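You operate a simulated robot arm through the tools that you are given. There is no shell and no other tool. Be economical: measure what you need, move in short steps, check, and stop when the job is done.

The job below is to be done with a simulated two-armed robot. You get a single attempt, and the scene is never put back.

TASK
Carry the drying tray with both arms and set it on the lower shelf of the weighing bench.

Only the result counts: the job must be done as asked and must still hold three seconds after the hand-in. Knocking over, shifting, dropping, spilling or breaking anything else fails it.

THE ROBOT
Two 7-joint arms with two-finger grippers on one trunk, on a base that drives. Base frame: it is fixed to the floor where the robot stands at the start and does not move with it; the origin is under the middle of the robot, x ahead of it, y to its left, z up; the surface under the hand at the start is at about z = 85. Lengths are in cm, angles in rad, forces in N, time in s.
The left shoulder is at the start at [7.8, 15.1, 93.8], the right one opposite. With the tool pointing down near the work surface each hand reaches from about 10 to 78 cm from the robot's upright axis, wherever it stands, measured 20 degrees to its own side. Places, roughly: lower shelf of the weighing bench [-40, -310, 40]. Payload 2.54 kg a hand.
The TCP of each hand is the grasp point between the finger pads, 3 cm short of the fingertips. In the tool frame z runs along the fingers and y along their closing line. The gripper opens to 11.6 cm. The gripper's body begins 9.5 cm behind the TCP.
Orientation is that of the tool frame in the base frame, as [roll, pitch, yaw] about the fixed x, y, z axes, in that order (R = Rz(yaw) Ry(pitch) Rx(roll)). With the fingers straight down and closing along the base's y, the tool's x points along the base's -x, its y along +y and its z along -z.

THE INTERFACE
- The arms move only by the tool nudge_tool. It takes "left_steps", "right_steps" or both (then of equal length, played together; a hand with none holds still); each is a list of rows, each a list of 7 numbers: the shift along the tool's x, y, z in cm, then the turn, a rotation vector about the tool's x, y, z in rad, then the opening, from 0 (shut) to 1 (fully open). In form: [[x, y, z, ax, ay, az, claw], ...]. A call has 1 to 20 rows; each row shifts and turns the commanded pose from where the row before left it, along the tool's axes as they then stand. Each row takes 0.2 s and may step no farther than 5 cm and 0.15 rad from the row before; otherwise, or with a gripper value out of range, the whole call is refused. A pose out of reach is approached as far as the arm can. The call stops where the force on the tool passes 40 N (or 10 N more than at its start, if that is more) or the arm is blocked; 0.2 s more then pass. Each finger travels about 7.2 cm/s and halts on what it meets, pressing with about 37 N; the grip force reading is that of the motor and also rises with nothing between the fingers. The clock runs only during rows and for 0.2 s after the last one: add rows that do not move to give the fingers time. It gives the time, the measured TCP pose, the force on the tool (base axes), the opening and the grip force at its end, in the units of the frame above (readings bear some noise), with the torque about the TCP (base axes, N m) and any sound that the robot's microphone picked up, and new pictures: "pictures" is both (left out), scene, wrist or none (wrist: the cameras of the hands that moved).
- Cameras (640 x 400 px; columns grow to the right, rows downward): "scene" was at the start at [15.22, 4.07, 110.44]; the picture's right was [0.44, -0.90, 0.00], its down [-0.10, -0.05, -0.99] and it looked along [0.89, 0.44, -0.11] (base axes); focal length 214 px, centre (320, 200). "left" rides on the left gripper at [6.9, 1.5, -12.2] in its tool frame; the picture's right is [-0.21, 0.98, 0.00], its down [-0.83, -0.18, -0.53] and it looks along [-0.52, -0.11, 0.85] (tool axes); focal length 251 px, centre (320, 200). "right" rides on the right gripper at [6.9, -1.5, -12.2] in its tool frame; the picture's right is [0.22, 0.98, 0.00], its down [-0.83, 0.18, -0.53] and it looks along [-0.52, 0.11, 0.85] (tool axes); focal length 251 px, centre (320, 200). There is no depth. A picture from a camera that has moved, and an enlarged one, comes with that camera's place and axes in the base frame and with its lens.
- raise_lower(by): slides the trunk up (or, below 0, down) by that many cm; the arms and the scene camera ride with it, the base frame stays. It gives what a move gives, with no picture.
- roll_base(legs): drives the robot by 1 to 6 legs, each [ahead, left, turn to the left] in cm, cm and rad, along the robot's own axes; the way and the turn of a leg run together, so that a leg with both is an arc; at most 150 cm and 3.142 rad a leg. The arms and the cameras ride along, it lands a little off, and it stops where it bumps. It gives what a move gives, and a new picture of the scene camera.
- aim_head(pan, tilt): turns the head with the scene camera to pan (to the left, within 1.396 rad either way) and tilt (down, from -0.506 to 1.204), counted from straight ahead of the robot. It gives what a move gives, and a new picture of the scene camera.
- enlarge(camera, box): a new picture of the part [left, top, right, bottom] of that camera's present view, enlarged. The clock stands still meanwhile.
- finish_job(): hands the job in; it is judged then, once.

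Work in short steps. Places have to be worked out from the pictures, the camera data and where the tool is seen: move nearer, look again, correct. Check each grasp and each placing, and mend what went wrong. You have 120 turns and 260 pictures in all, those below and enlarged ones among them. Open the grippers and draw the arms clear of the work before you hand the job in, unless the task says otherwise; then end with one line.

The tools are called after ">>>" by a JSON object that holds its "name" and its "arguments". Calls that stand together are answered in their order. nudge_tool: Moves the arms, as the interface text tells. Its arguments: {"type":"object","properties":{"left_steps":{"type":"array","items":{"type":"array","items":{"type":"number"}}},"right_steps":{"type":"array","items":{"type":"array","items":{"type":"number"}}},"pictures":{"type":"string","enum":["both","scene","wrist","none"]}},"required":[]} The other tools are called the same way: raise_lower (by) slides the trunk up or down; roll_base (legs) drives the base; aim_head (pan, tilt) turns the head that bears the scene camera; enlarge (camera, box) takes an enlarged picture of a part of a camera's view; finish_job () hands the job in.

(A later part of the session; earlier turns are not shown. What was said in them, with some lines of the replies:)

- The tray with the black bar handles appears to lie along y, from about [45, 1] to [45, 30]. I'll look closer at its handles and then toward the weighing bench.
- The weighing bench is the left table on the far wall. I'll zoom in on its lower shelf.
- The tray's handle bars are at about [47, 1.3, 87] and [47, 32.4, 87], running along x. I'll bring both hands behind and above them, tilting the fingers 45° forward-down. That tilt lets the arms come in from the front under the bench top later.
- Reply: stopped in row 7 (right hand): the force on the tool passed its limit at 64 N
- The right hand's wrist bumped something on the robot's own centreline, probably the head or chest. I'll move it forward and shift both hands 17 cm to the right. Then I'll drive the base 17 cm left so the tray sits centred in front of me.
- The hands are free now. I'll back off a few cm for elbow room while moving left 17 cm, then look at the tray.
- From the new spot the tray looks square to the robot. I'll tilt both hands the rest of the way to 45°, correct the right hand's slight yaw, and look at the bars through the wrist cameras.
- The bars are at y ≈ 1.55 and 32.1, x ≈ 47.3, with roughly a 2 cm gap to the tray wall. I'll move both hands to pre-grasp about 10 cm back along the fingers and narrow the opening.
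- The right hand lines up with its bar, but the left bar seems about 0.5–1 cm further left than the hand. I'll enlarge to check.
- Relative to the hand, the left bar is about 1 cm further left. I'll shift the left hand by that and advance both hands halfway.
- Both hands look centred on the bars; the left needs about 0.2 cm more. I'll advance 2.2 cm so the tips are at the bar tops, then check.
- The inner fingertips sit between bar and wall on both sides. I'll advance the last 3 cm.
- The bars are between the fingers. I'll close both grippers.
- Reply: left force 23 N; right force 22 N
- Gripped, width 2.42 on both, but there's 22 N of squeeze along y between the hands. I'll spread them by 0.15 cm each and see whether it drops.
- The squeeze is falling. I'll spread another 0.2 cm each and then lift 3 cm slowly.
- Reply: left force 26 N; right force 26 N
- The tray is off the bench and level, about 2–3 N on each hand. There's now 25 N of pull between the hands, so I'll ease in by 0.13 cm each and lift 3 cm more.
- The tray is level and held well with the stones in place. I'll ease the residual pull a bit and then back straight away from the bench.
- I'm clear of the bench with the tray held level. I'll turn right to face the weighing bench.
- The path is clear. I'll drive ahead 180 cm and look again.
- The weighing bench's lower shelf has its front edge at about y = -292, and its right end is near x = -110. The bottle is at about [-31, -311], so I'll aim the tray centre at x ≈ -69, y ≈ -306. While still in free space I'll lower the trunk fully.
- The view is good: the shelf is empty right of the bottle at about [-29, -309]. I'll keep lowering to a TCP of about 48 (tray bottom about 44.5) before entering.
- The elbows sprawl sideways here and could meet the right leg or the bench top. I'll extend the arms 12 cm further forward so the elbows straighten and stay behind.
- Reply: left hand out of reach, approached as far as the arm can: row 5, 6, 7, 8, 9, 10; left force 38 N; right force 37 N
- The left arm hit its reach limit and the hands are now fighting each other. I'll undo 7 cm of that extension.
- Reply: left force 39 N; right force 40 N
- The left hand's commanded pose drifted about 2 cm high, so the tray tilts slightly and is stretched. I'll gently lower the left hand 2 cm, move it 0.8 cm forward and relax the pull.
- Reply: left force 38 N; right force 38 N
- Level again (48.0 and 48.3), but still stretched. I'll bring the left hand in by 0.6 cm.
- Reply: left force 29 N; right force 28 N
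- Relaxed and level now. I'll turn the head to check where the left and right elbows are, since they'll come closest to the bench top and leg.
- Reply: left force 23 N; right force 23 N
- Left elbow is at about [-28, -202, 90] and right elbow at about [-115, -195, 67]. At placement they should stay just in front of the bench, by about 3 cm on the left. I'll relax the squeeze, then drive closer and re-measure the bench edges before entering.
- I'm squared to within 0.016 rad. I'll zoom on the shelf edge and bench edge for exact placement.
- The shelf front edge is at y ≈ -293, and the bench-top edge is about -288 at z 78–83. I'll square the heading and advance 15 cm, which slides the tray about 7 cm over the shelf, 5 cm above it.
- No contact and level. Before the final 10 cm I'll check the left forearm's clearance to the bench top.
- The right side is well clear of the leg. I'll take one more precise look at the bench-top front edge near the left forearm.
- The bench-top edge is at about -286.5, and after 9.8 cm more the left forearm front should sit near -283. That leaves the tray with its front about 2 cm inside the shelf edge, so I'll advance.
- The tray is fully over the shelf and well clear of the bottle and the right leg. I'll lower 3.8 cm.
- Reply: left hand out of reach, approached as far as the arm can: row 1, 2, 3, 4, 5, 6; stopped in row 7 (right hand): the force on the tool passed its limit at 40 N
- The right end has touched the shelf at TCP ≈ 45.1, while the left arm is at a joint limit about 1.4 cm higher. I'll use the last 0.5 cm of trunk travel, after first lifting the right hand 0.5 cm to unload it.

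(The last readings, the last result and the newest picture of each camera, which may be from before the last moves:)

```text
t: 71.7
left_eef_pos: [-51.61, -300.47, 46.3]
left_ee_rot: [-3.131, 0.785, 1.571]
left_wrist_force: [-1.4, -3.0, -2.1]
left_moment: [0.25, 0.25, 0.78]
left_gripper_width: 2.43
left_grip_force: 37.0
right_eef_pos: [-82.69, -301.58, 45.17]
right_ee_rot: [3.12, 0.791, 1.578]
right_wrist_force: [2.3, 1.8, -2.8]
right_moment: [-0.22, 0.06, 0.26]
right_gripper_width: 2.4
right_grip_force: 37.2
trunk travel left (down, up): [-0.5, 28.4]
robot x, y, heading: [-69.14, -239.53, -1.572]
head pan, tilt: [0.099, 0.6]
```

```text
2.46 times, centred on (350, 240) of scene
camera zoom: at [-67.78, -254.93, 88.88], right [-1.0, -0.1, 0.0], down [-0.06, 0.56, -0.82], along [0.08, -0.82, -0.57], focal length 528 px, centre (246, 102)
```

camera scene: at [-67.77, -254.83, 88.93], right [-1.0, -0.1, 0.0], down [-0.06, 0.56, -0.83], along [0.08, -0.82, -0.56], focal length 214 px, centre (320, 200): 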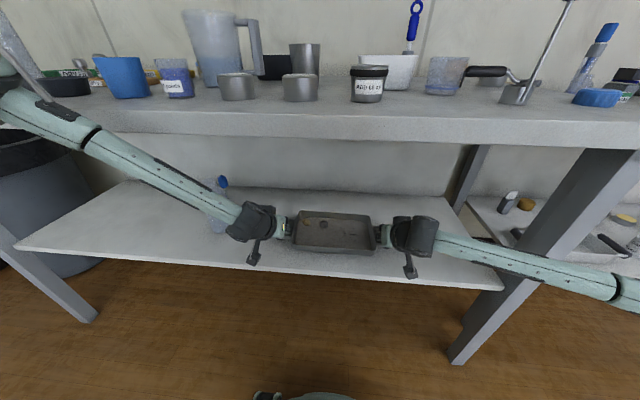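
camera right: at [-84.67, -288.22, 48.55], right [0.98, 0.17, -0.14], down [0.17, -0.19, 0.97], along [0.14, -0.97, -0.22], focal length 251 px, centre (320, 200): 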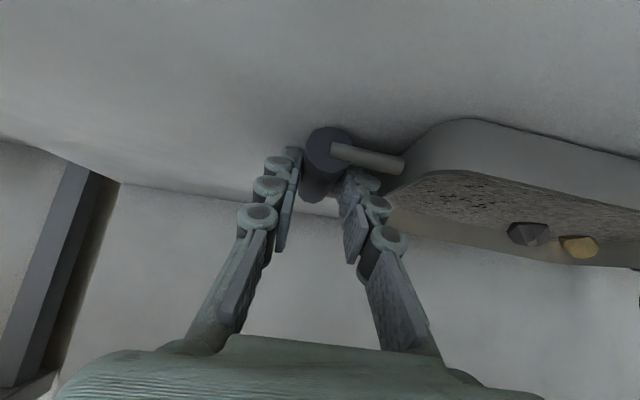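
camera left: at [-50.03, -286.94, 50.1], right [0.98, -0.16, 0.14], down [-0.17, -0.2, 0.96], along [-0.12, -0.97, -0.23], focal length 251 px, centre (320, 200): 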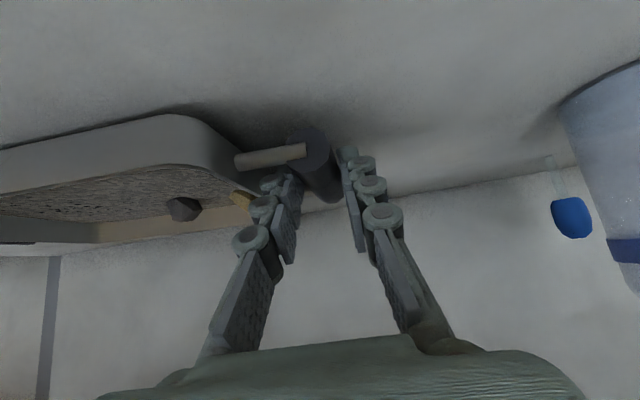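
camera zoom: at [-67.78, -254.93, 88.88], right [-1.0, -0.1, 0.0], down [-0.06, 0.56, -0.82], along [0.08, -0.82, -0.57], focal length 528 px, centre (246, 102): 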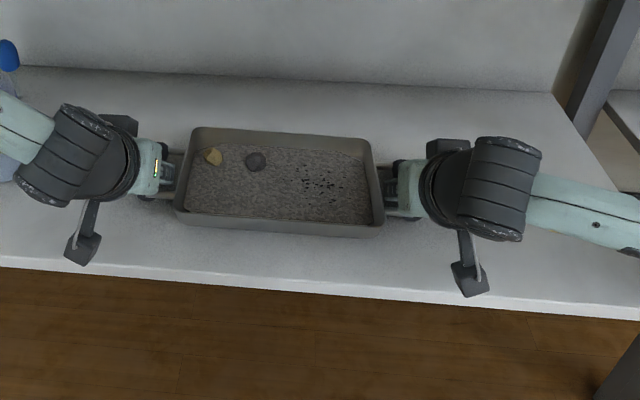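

The right end is just unloaded at 45.2, and the left is 1.2 cm higher. I'll test whether the left arm can go down with a slight pull back toward the robot.

>>> {"name": "nudge_tool", "arguments": {"left_steps": [[0.42, 0, 0.14, 0, 0, 0, 0], [0.42, 0, 0.14, 0, 0, 0, 0], [0, 0, 0, 0, 0, 0, 0]], "right_steps": [[0.14, 0, -0.14, 0, 0, 0, 0], [0.14, 0, -0.14, 0, 0, 0, 0], [0, 0, 0, 0, 0, 0, 0]], "pictures": "none"}}

```text
t: 72.5
left_eef_pos: [-51.51, -299.95, 45.94]
left_ee_rot: [-3.129, 0.785, 1.569]
left_wrist_force: [-10.4, -3.8, -1.4]
left_moment: [-0.62, 0.26, 0.74]
left_gripper_width: 2.46
left_grip_force: 36.4
left hand out of reach, approached as far as the arm can: row 2
right_eef_pos: [-82.73, -301.02, 45.35]
right_ee_rot: [3.116, 0.793, 1.578]
right_wrist_force: [9.9, 3.0, -4.2]
right_moment: [0.74, 0.16, 0.5]
right_gripper_width: 2.43
right_grip_force: 36.7
trunk travel left (down, up): [-0.5, 28.4]
robot x, y, heading: [-68.54, -239.35, -1.571]
head pan, tilt: [0.099, 0.6]
```

Left is now at 45.9 and right at 45.35. Lowering the trunk its last 0.5 cm should set both ends down.

>>> {"name": "raise_lower", "arguments": {"by": -0.5}}

```text
t: 73.0
left_eef_pos: [-51.46, -299.95, 45.54]
left_ee_rot: [-3.128, 0.784, 1.57]
left_wrist_force: [-11.8, -5.7, -0.9]
left_moment: [0.29, 0.26, 0.82]
left_gripper_width: 2.44
left_grip_force: 36.8
right_eef_pos: [-82.61, -301.25, 45.24]
right_ee_rot: [3.114, 0.798, 1.575]
right_wrist_force: [13.6, 9.3, 10.0]
right_moment: [0.41, -0.3, 0.59]
right_gripper_width: 2.4
right_grip_force: 37.4
trunk travel left (down, up): [0.0, 28.9]
robot x, y, heading: [-68.95, -238.82, -1.569]
head pan, tilt: [0.099, 0.6]
```

The right end is resting (10 N up) and the left is about 0.3 cm above. I'll nudge the left down a touch while easing the pull.

>>> {"name": "nudge_tool", "arguments": {"left_steps": [[0.3, -0.2, 0.1, 0, 0, 0, 0], [0.2, -0.2, 0.1, 0, 0, 0, 0], [0, 0, 0, 0, 0, 0, 0]], "pictures": "wrist"}}

>>> {"name": "enlarge", "arguments": {"camera": "scene", "box": [220, 160, 480, 320]}}

```text
t: 73.8
left_eef_pos: [-51.38, -299.95, 45.71]
left_ee_rot: [-3.128, 0.786, 1.569]
left_wrist_force: [-13.6, -2.9, -0.6]
left_moment: [0.08, 0.19, 0.62]
left_gripper_width: 2.49
left_grip_force: 37.0
left hand out of reach, approached as far as the arm can: row 1, 2
right_eef_pos: [-82.54, -301.17, 45.29]
right_ee_rot: [3.114, 0.8, 1.578]
right_wrist_force: [16.8, 3.1, 16.7]
right_moment: [-0.15, -0.33, 0.46]
right_gripper_width: 2.42
right_grip_force: 37.2
trunk travel left (down, up): [0.0, 28.9]
robot x, y, heading: [-68.91, -239.08, -1.573]
head pan, tilt: [0.099, 0.6]
camera left: at [-49.79, -286.36, 49.2], right [0.98, -0.16, 0.14], down [-0.17, -0.21, 0.96], along [-0.13, -0.97, -0.23], focal length 251 px, centre (320, 200)
```

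left: 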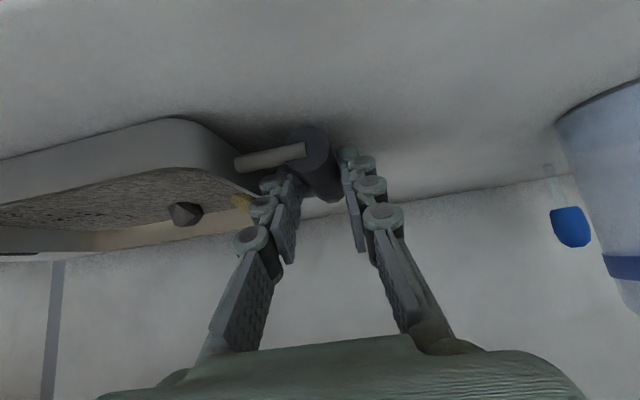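

```text
2.46 times, centred on (350, 240) of scene
camera zoom: at [-67.75, -254.8, 88.44], right [-0.99, -0.1, 0.0], down [-0.06, 0.56, -0.83], along [0.08, -0.82, -0.56], focal length 528 px, centre (246, 102)
```

zoom: 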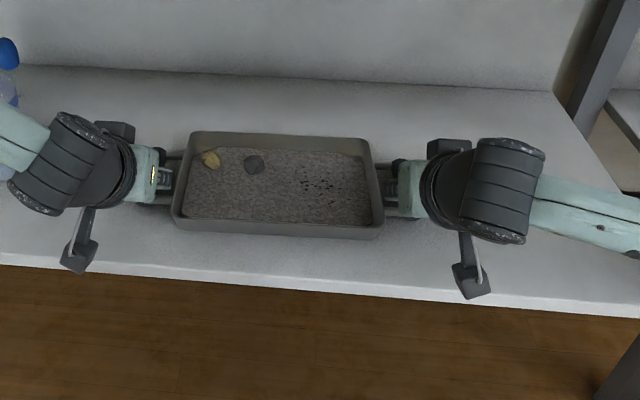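

I'll check the gap under the tray on both sides.

>>> {"name": "enlarge", "arguments": {"camera": "left", "box": [0, 90, 400, 290]}}

>>> {"name": "enlarge", "arguments": {"camera": "right", "box": [240, 90, 640, 290]}}

```text
1.60 times, centred on (200, 190) of left
camera zoom: at [-49.79, -286.36, 49.2], right [0.98, -0.16, 0.14], down [-0.17, -0.21, 0.96], along [-0.13, -0.97, -0.23], focal length 402 px, centre (512, 216)
```

zoom: 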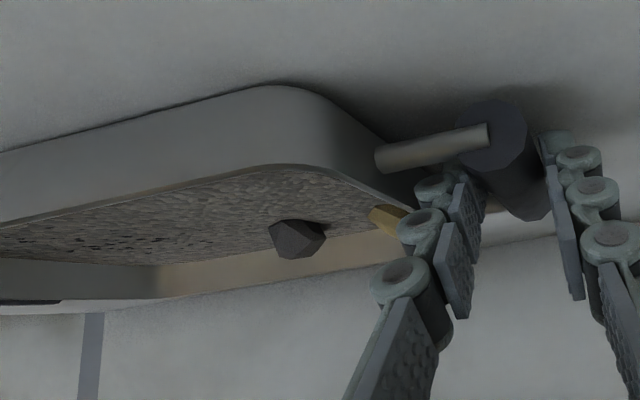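

```text
1.60 times, centred on (440, 190) of right
camera zoom: at [-84.6, -287.77, 48.64], right [0.98, 0.17, -0.14], down [0.17, -0.19, 0.97], along [0.14, -0.97, -0.21], focal length 402 px, centre (128, 216)
```

zoom: 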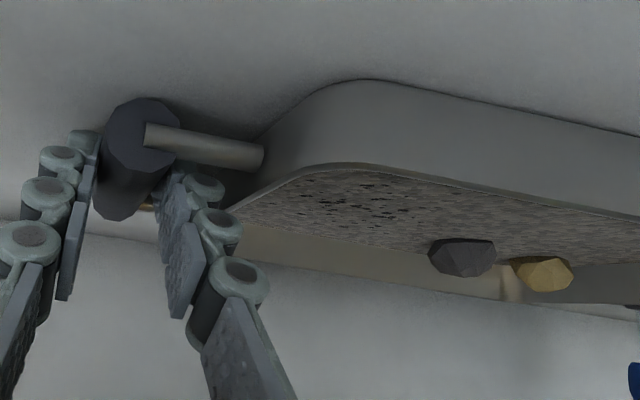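

The right end is resting and the left hovers only a few mm, with the tray level within 0.013 rad. I'll open both grippers slowly, only to about 3.7 cm so the inner fingers stay clear of the tray wall.

>>> {"name": "nudge_tool", "arguments": {"left_steps": [[0, 0, 0, 0, 0, 0, 0.215], [0, 0, 0, 0, 0, 0, 0.22], [0, 0, 0, 0, 0, 0, 0.23], [0, 0, 0, 0, 0, 0, 0.25], [0, 0, 0, 0, 0, 0, 0.28], [0, 0, 0, 0, 0, 0, 0.31], [0, 0, 0, 0, 0, 0, 0.31]], "right_steps": [[0, 0, 0, 0, 0, 0, 0.215], [0, 0, 0, 0, 0, 0, 0.22], [0, 0, 0, 0, 0, 0, 0.23], [0, 0, 0, 0, 0, 0, 0.25], [0, 0, 0, 0, 0, 0, 0.28], [0, 0, 0, 0, 0, 0, 0.31], [0, 0, 0, 0, 0, 0, 0.31]], "pictures": "both"}}

```text
t: 75.4
left_eef_pos: [-51.3, -299.98, 45.48]
left_ee_rot: [-3.13, 0.783, 1.571]
left_wrist_force: [-0.2, 1.1, -0.8]
left_moment: [-0.05, -0.01, 0.02]
left_gripper_width: 3.6
left_grip_force: 0.0
right_eef_pos: [-82.83, -301.24, 44.9]
right_ee_rot: [3.119, 0.794, 1.578]
right_wrist_force: [-0.6, -1.3, 2.4]
right_moment: [-0.13, 0.01, 0.03]
right_gripper_width: 3.56
right_grip_force: 0.0
trunk travel left (down, up): [0.0, 28.9]
robot x, y, heading: [-68.99, -239.1, -1.567]
head pan, tilt: [0.099, 0.6]
camera scene: at [-67.77, -254.88, 88.41], right [-1.0, -0.1, 0.0], down [-0.06, 0.56, -0.83], along [0.08, -0.82, -0.56], focal length 214 px, centre (320, 200)
camera right: at [-84.74, -287.73, 48.4], right [0.98, 0.17, -0.14], down [0.17, -0.2, 0.97], along [0.14, -0.97, -0.22], focal length 251 px, centre (320, 200)
camera left: at [-49.75, -286.4, 49.12], right [0.98, -0.16, 0.14], down [-0.17, -0.21, 0.96], along [-0.13, -0.97, -0.23], focal length 251 px, centre (320, 200)
```

scene: 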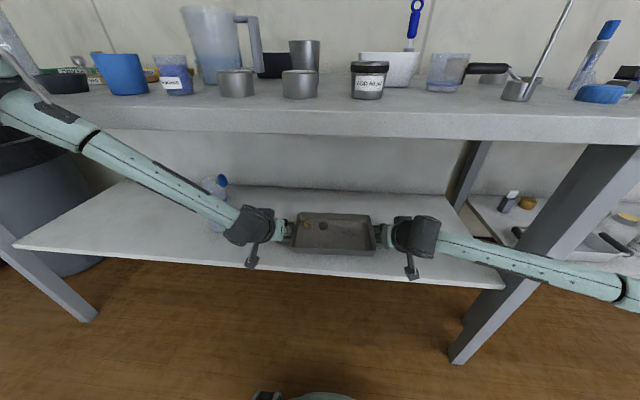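
right: 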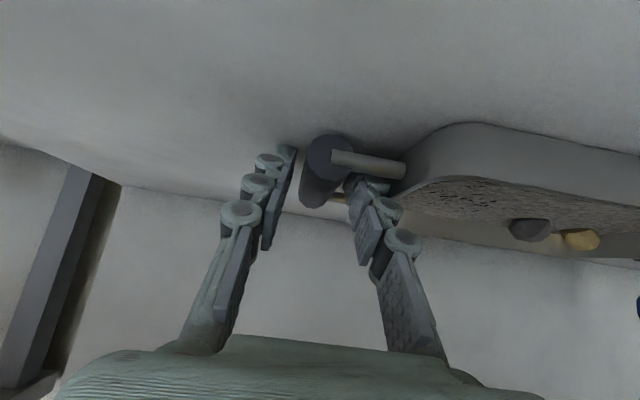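
left: 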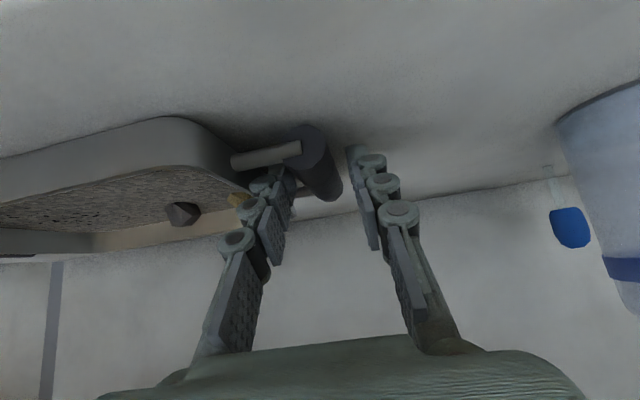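

The tray is released; the forces are near zero. I'll centre the fingers slightly around the bars and back both hands out along their fingers.

>>> {"name": "nudge_tool", "arguments": {"left_steps": [[0, -0.2, 0, 0, 0, 0, 0.31], [0, 0, -0.8, 0, 0, 0, 0.31], [0, 0, -0.8, 0, 0, 0, 0.31], [0, 0, -0.8, 0, 0, 0, 0.31], [0, 0, -0.8, 0, 0, 0, 0.31], [0, 0, -0.8, 0, 0, 0, 0.31], [0, 0, -0.8, 0, 0, 0, 0.31], [0, 0, -0.8, 0, 0, 0, 0.31], [0, 0, -0.8, 0, 0, 0, 0.31]], "right_steps": [[0, 0.2, 0, 0, 0, 0, 0.31], [0, 0, -0.8, 0, 0, 0, 0.31], [0, 0, -0.8, 0, 0, 0, 0.31], [0, 0, -0.8, 0, 0, 0, 0.31], [0, 0, -0.8, 0, 0, 0, 0.31], [0, 0, -0.8, 0, 0, 0, 0.31], [0, 0, -0.8, 0, 0, 0, 0.31], [0, 0, -0.8, 0, 0, 0, 0.31], [0, 0, -0.8, 0, 0, 0, 0.31]], "pictures": "both"}}

```text
t: 77.4
left_eef_pos: [-51.5, -295.3, 50.05]
left_ee_rot: [-3.128, 0.783, 1.571]
left_wrist_force: [-0.6, -0.3, -1.2]
left_moment: [0.04, -0.01, 0.02]
left_gripper_width: 3.6
left_grip_force: 0.1
right_eef_pos: [-82.73, -296.63, 49.52]
right_ee_rot: [3.12, 0.793, 1.577]
right_wrist_force: [-0.5, 0.1, -0.4]
right_moment: [0.02, -0.03, -0.02]
right_gripper_width: 3.62
right_grip_force: 0.1
trunk travel left (down, up): [0.0, 28.9]
robot x, y, heading: [-68.87, -239.61, -1.574]
head pan, tilt: [0.099, 0.6]
camera scene: at [-67.78, -254.9, 88.41], right [-1.0, -0.1, 0.0], down [-0.06, 0.56, -0.83], along [0.08, -0.82, -0.56], focal length 214 px, centre (320, 200)
camera right: at [-84.7, -283.19, 52.93], right [0.98, 0.17, -0.14], down [0.17, -0.2, 0.97], along [0.14, -0.97, -0.22], focal length 251 px, centre (320, 200)
camera left: at [-49.93, -281.82, 53.69], right [0.98, -0.16, 0.14], down [-0.17, -0.21, 0.96], along [-0.13, -0.96, -0.23], focal length 251 px, centre (320, 200)
```

scene: 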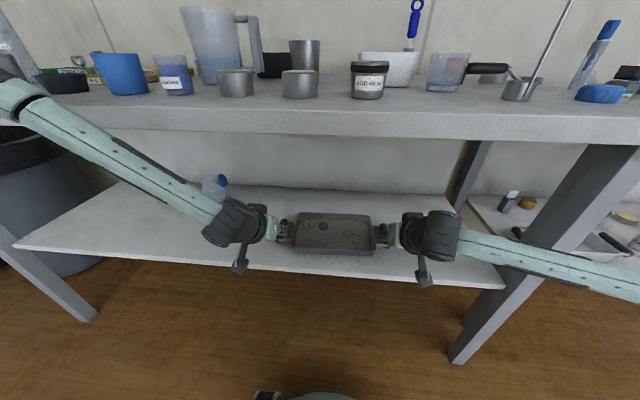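
right: 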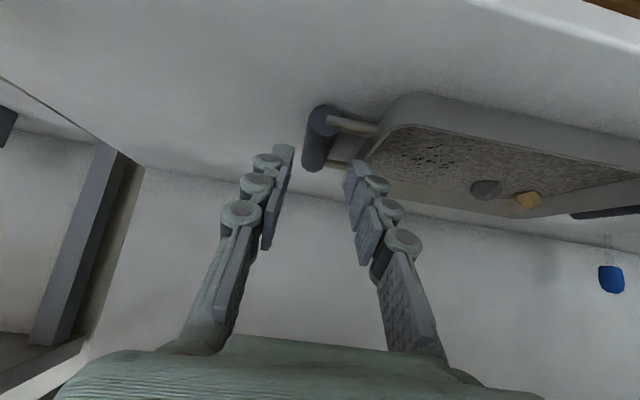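
left: 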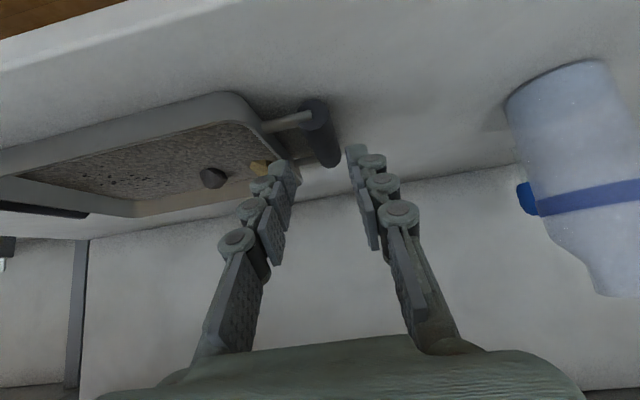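

The fingers are clear of the handles and the tray sits flat with its stones in place. I'll retreat a bit more, then back the base away to inspect.

>>> {"name": "nudge_tool", "arguments": {"left_steps": [[0, 0, -1, 0, 0, 0, 0.31], [0, 0, -1, 0, 0, 0, 0.31], [0, 0, -1, 0, 0, 0, 0.31], [0, 0, -1, 0, 0, 0, 0.31]], "right_steps": [[0, 0, -1, 0, 0, 0, 0.31], [0, 0, -1, 0, 0, 0, 0.31], [0, 0, -1, 0, 0, 0, 0.31], [0, 0, -1, 0, 0, 0, 0.31]], "pictures": "none"}}

>>> {"name": "roll_base", "arguments": {"legs": [[-45, 0, 0]]}}

>>> {"name": "enlarge", "arguments": {"camera": "scene", "box": [200, 110, 460, 270]}}

```text
t: 78.4
left_eef_pos: [-51.47, -292.55, 52.82]
left_ee_rot: [-3.13, 0.785, 1.569]
left_wrist_force: [-0.1, 0.0, 0.0]
left_moment: [0.04, -0.02, 0.02]
left_gripper_width: 3.63
left_grip_force: 0.0
right_eef_pos: [-82.88, -293.67, 52.27]
right_ee_rot: [3.119, 0.793, 1.575]
right_wrist_force: [-0.4, -0.3, 0.1]
right_moment: [0.01, -0.01, -0.01]
right_gripper_width: 3.59
right_grip_force: 0.0
trunk travel left (down, up): [0.0, 28.9]
robot x, y, heading: [-68.97, -239.2, -1.571]
head pan, tilt: [0.099, 0.6]
```

```text
t: 81.1
left_eef_pos: [-51.62, -247.9, 52.91]
left_ee_rot: [-3.129, 0.784, 1.567]
left_wrist_force: [0.6, -0.1, 0.0]
left_moment: [0.0, -0.01, -0.02]
left_gripper_width: 3.61
left_grip_force: 0.0
right_eef_pos: [-83.11, -248.89, 52.33]
right_ee_rot: [3.119, 0.794, 1.573]
right_wrist_force: [0.1, -0.1, -0.3]
right_moment: [0.01, 0.01, 0.0]
right_gripper_width: 3.6
right_grip_force: 0.1
trunk travel left (down, up): [0.0, 28.9]
robot x, y, heading: [-69.02, -194.5, -1.573]
head pan, tilt: [0.099, 0.6]
camera scene: at [-67.75, -210.15, 88.41], right [-1.0, -0.1, 0.0], down [-0.05, 0.56, -0.83], along [0.08, -0.82, -0.56], focal length 214 px, centre (320, 200)
```

scene: 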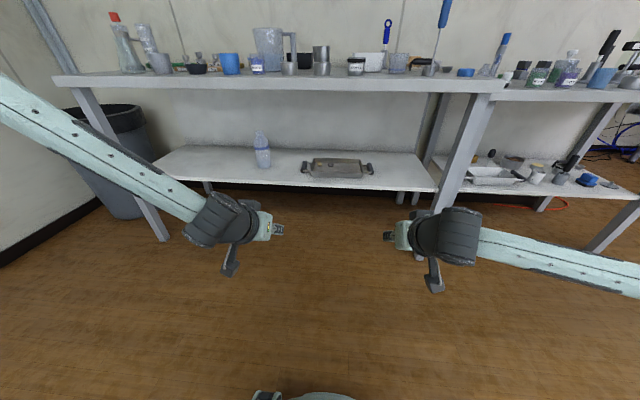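

```text
2.46 times, centred on (330, 190) of scene
camera zoom: at [-67.75, -210.15, 88.41], right [-1.0, -0.1, 0.0], down [-0.05, 0.56, -0.83], along [0.08, -0.82, -0.56], focal length 528 px, centre (295, 225)
```

zoom: 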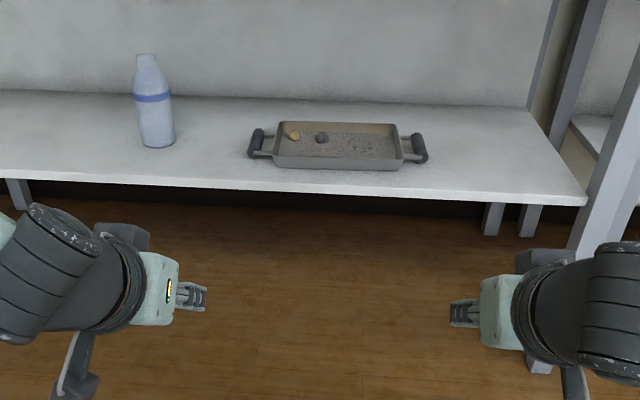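

The tray sits flat and fully on the lower shelf with both stones inside, and the bottle stands where it was. I'll open the grippers fully and then hand in.

>>> {"name": "nudge_tool", "arguments": {"left_steps": [[0, 0, 0, 0, 0, 0, 1], [0, 0, 0, 0, 0, 0, 1], [0, 0, 0, 0, 0, 0, 1], [0, 0, 0, 0, 0, 0, 1]], "right_steps": [[0, 0, 0, 0, 0, 0, 1], [0, 0, 0, 0, 0, 0, 1], [0, 0, 0, 0, 0, 0, 1], [0, 0, 0, 0, 0, 0, 1]], "pictures": "none"}}

>>> {"name": "finish_job", "arguments": {}}

```text
t: 82.1
left_eef_pos: [-51.57, -247.86, 52.89]
left_ee_rot: [-3.128, 0.784, 1.567]
left_wrist_force: [0.8, -0.5, -0.4]
left_moment: [-0.03, 0.02, -0.01]
left_gripper_width: 11.6
left_grip_force: 0.0
right_eef_pos: [-83.08, -248.79, 52.19]
right_ee_rot: [3.119, 0.794, 1.573]
right_wrist_force: [-0.4, 0.0, 0.4]
right_moment: [-0.02, 0.02, -0.03]
right_gripper_width: 11.6
right_grip_force: 0.0
trunk travel left (down, up): [0.0, 28.9]
robot x, y, heading: [-68.57, -194.22, -1.576]
head pan, tilt: [0.099, 0.6]
```

```text
The job is handed in.
```

I carried the drying tray with both arms and set it flat on the lower shelf of the weighing bench, with both stones still in it and the bottle undisturbed; the grippers are open and clear, and the job is handed in.
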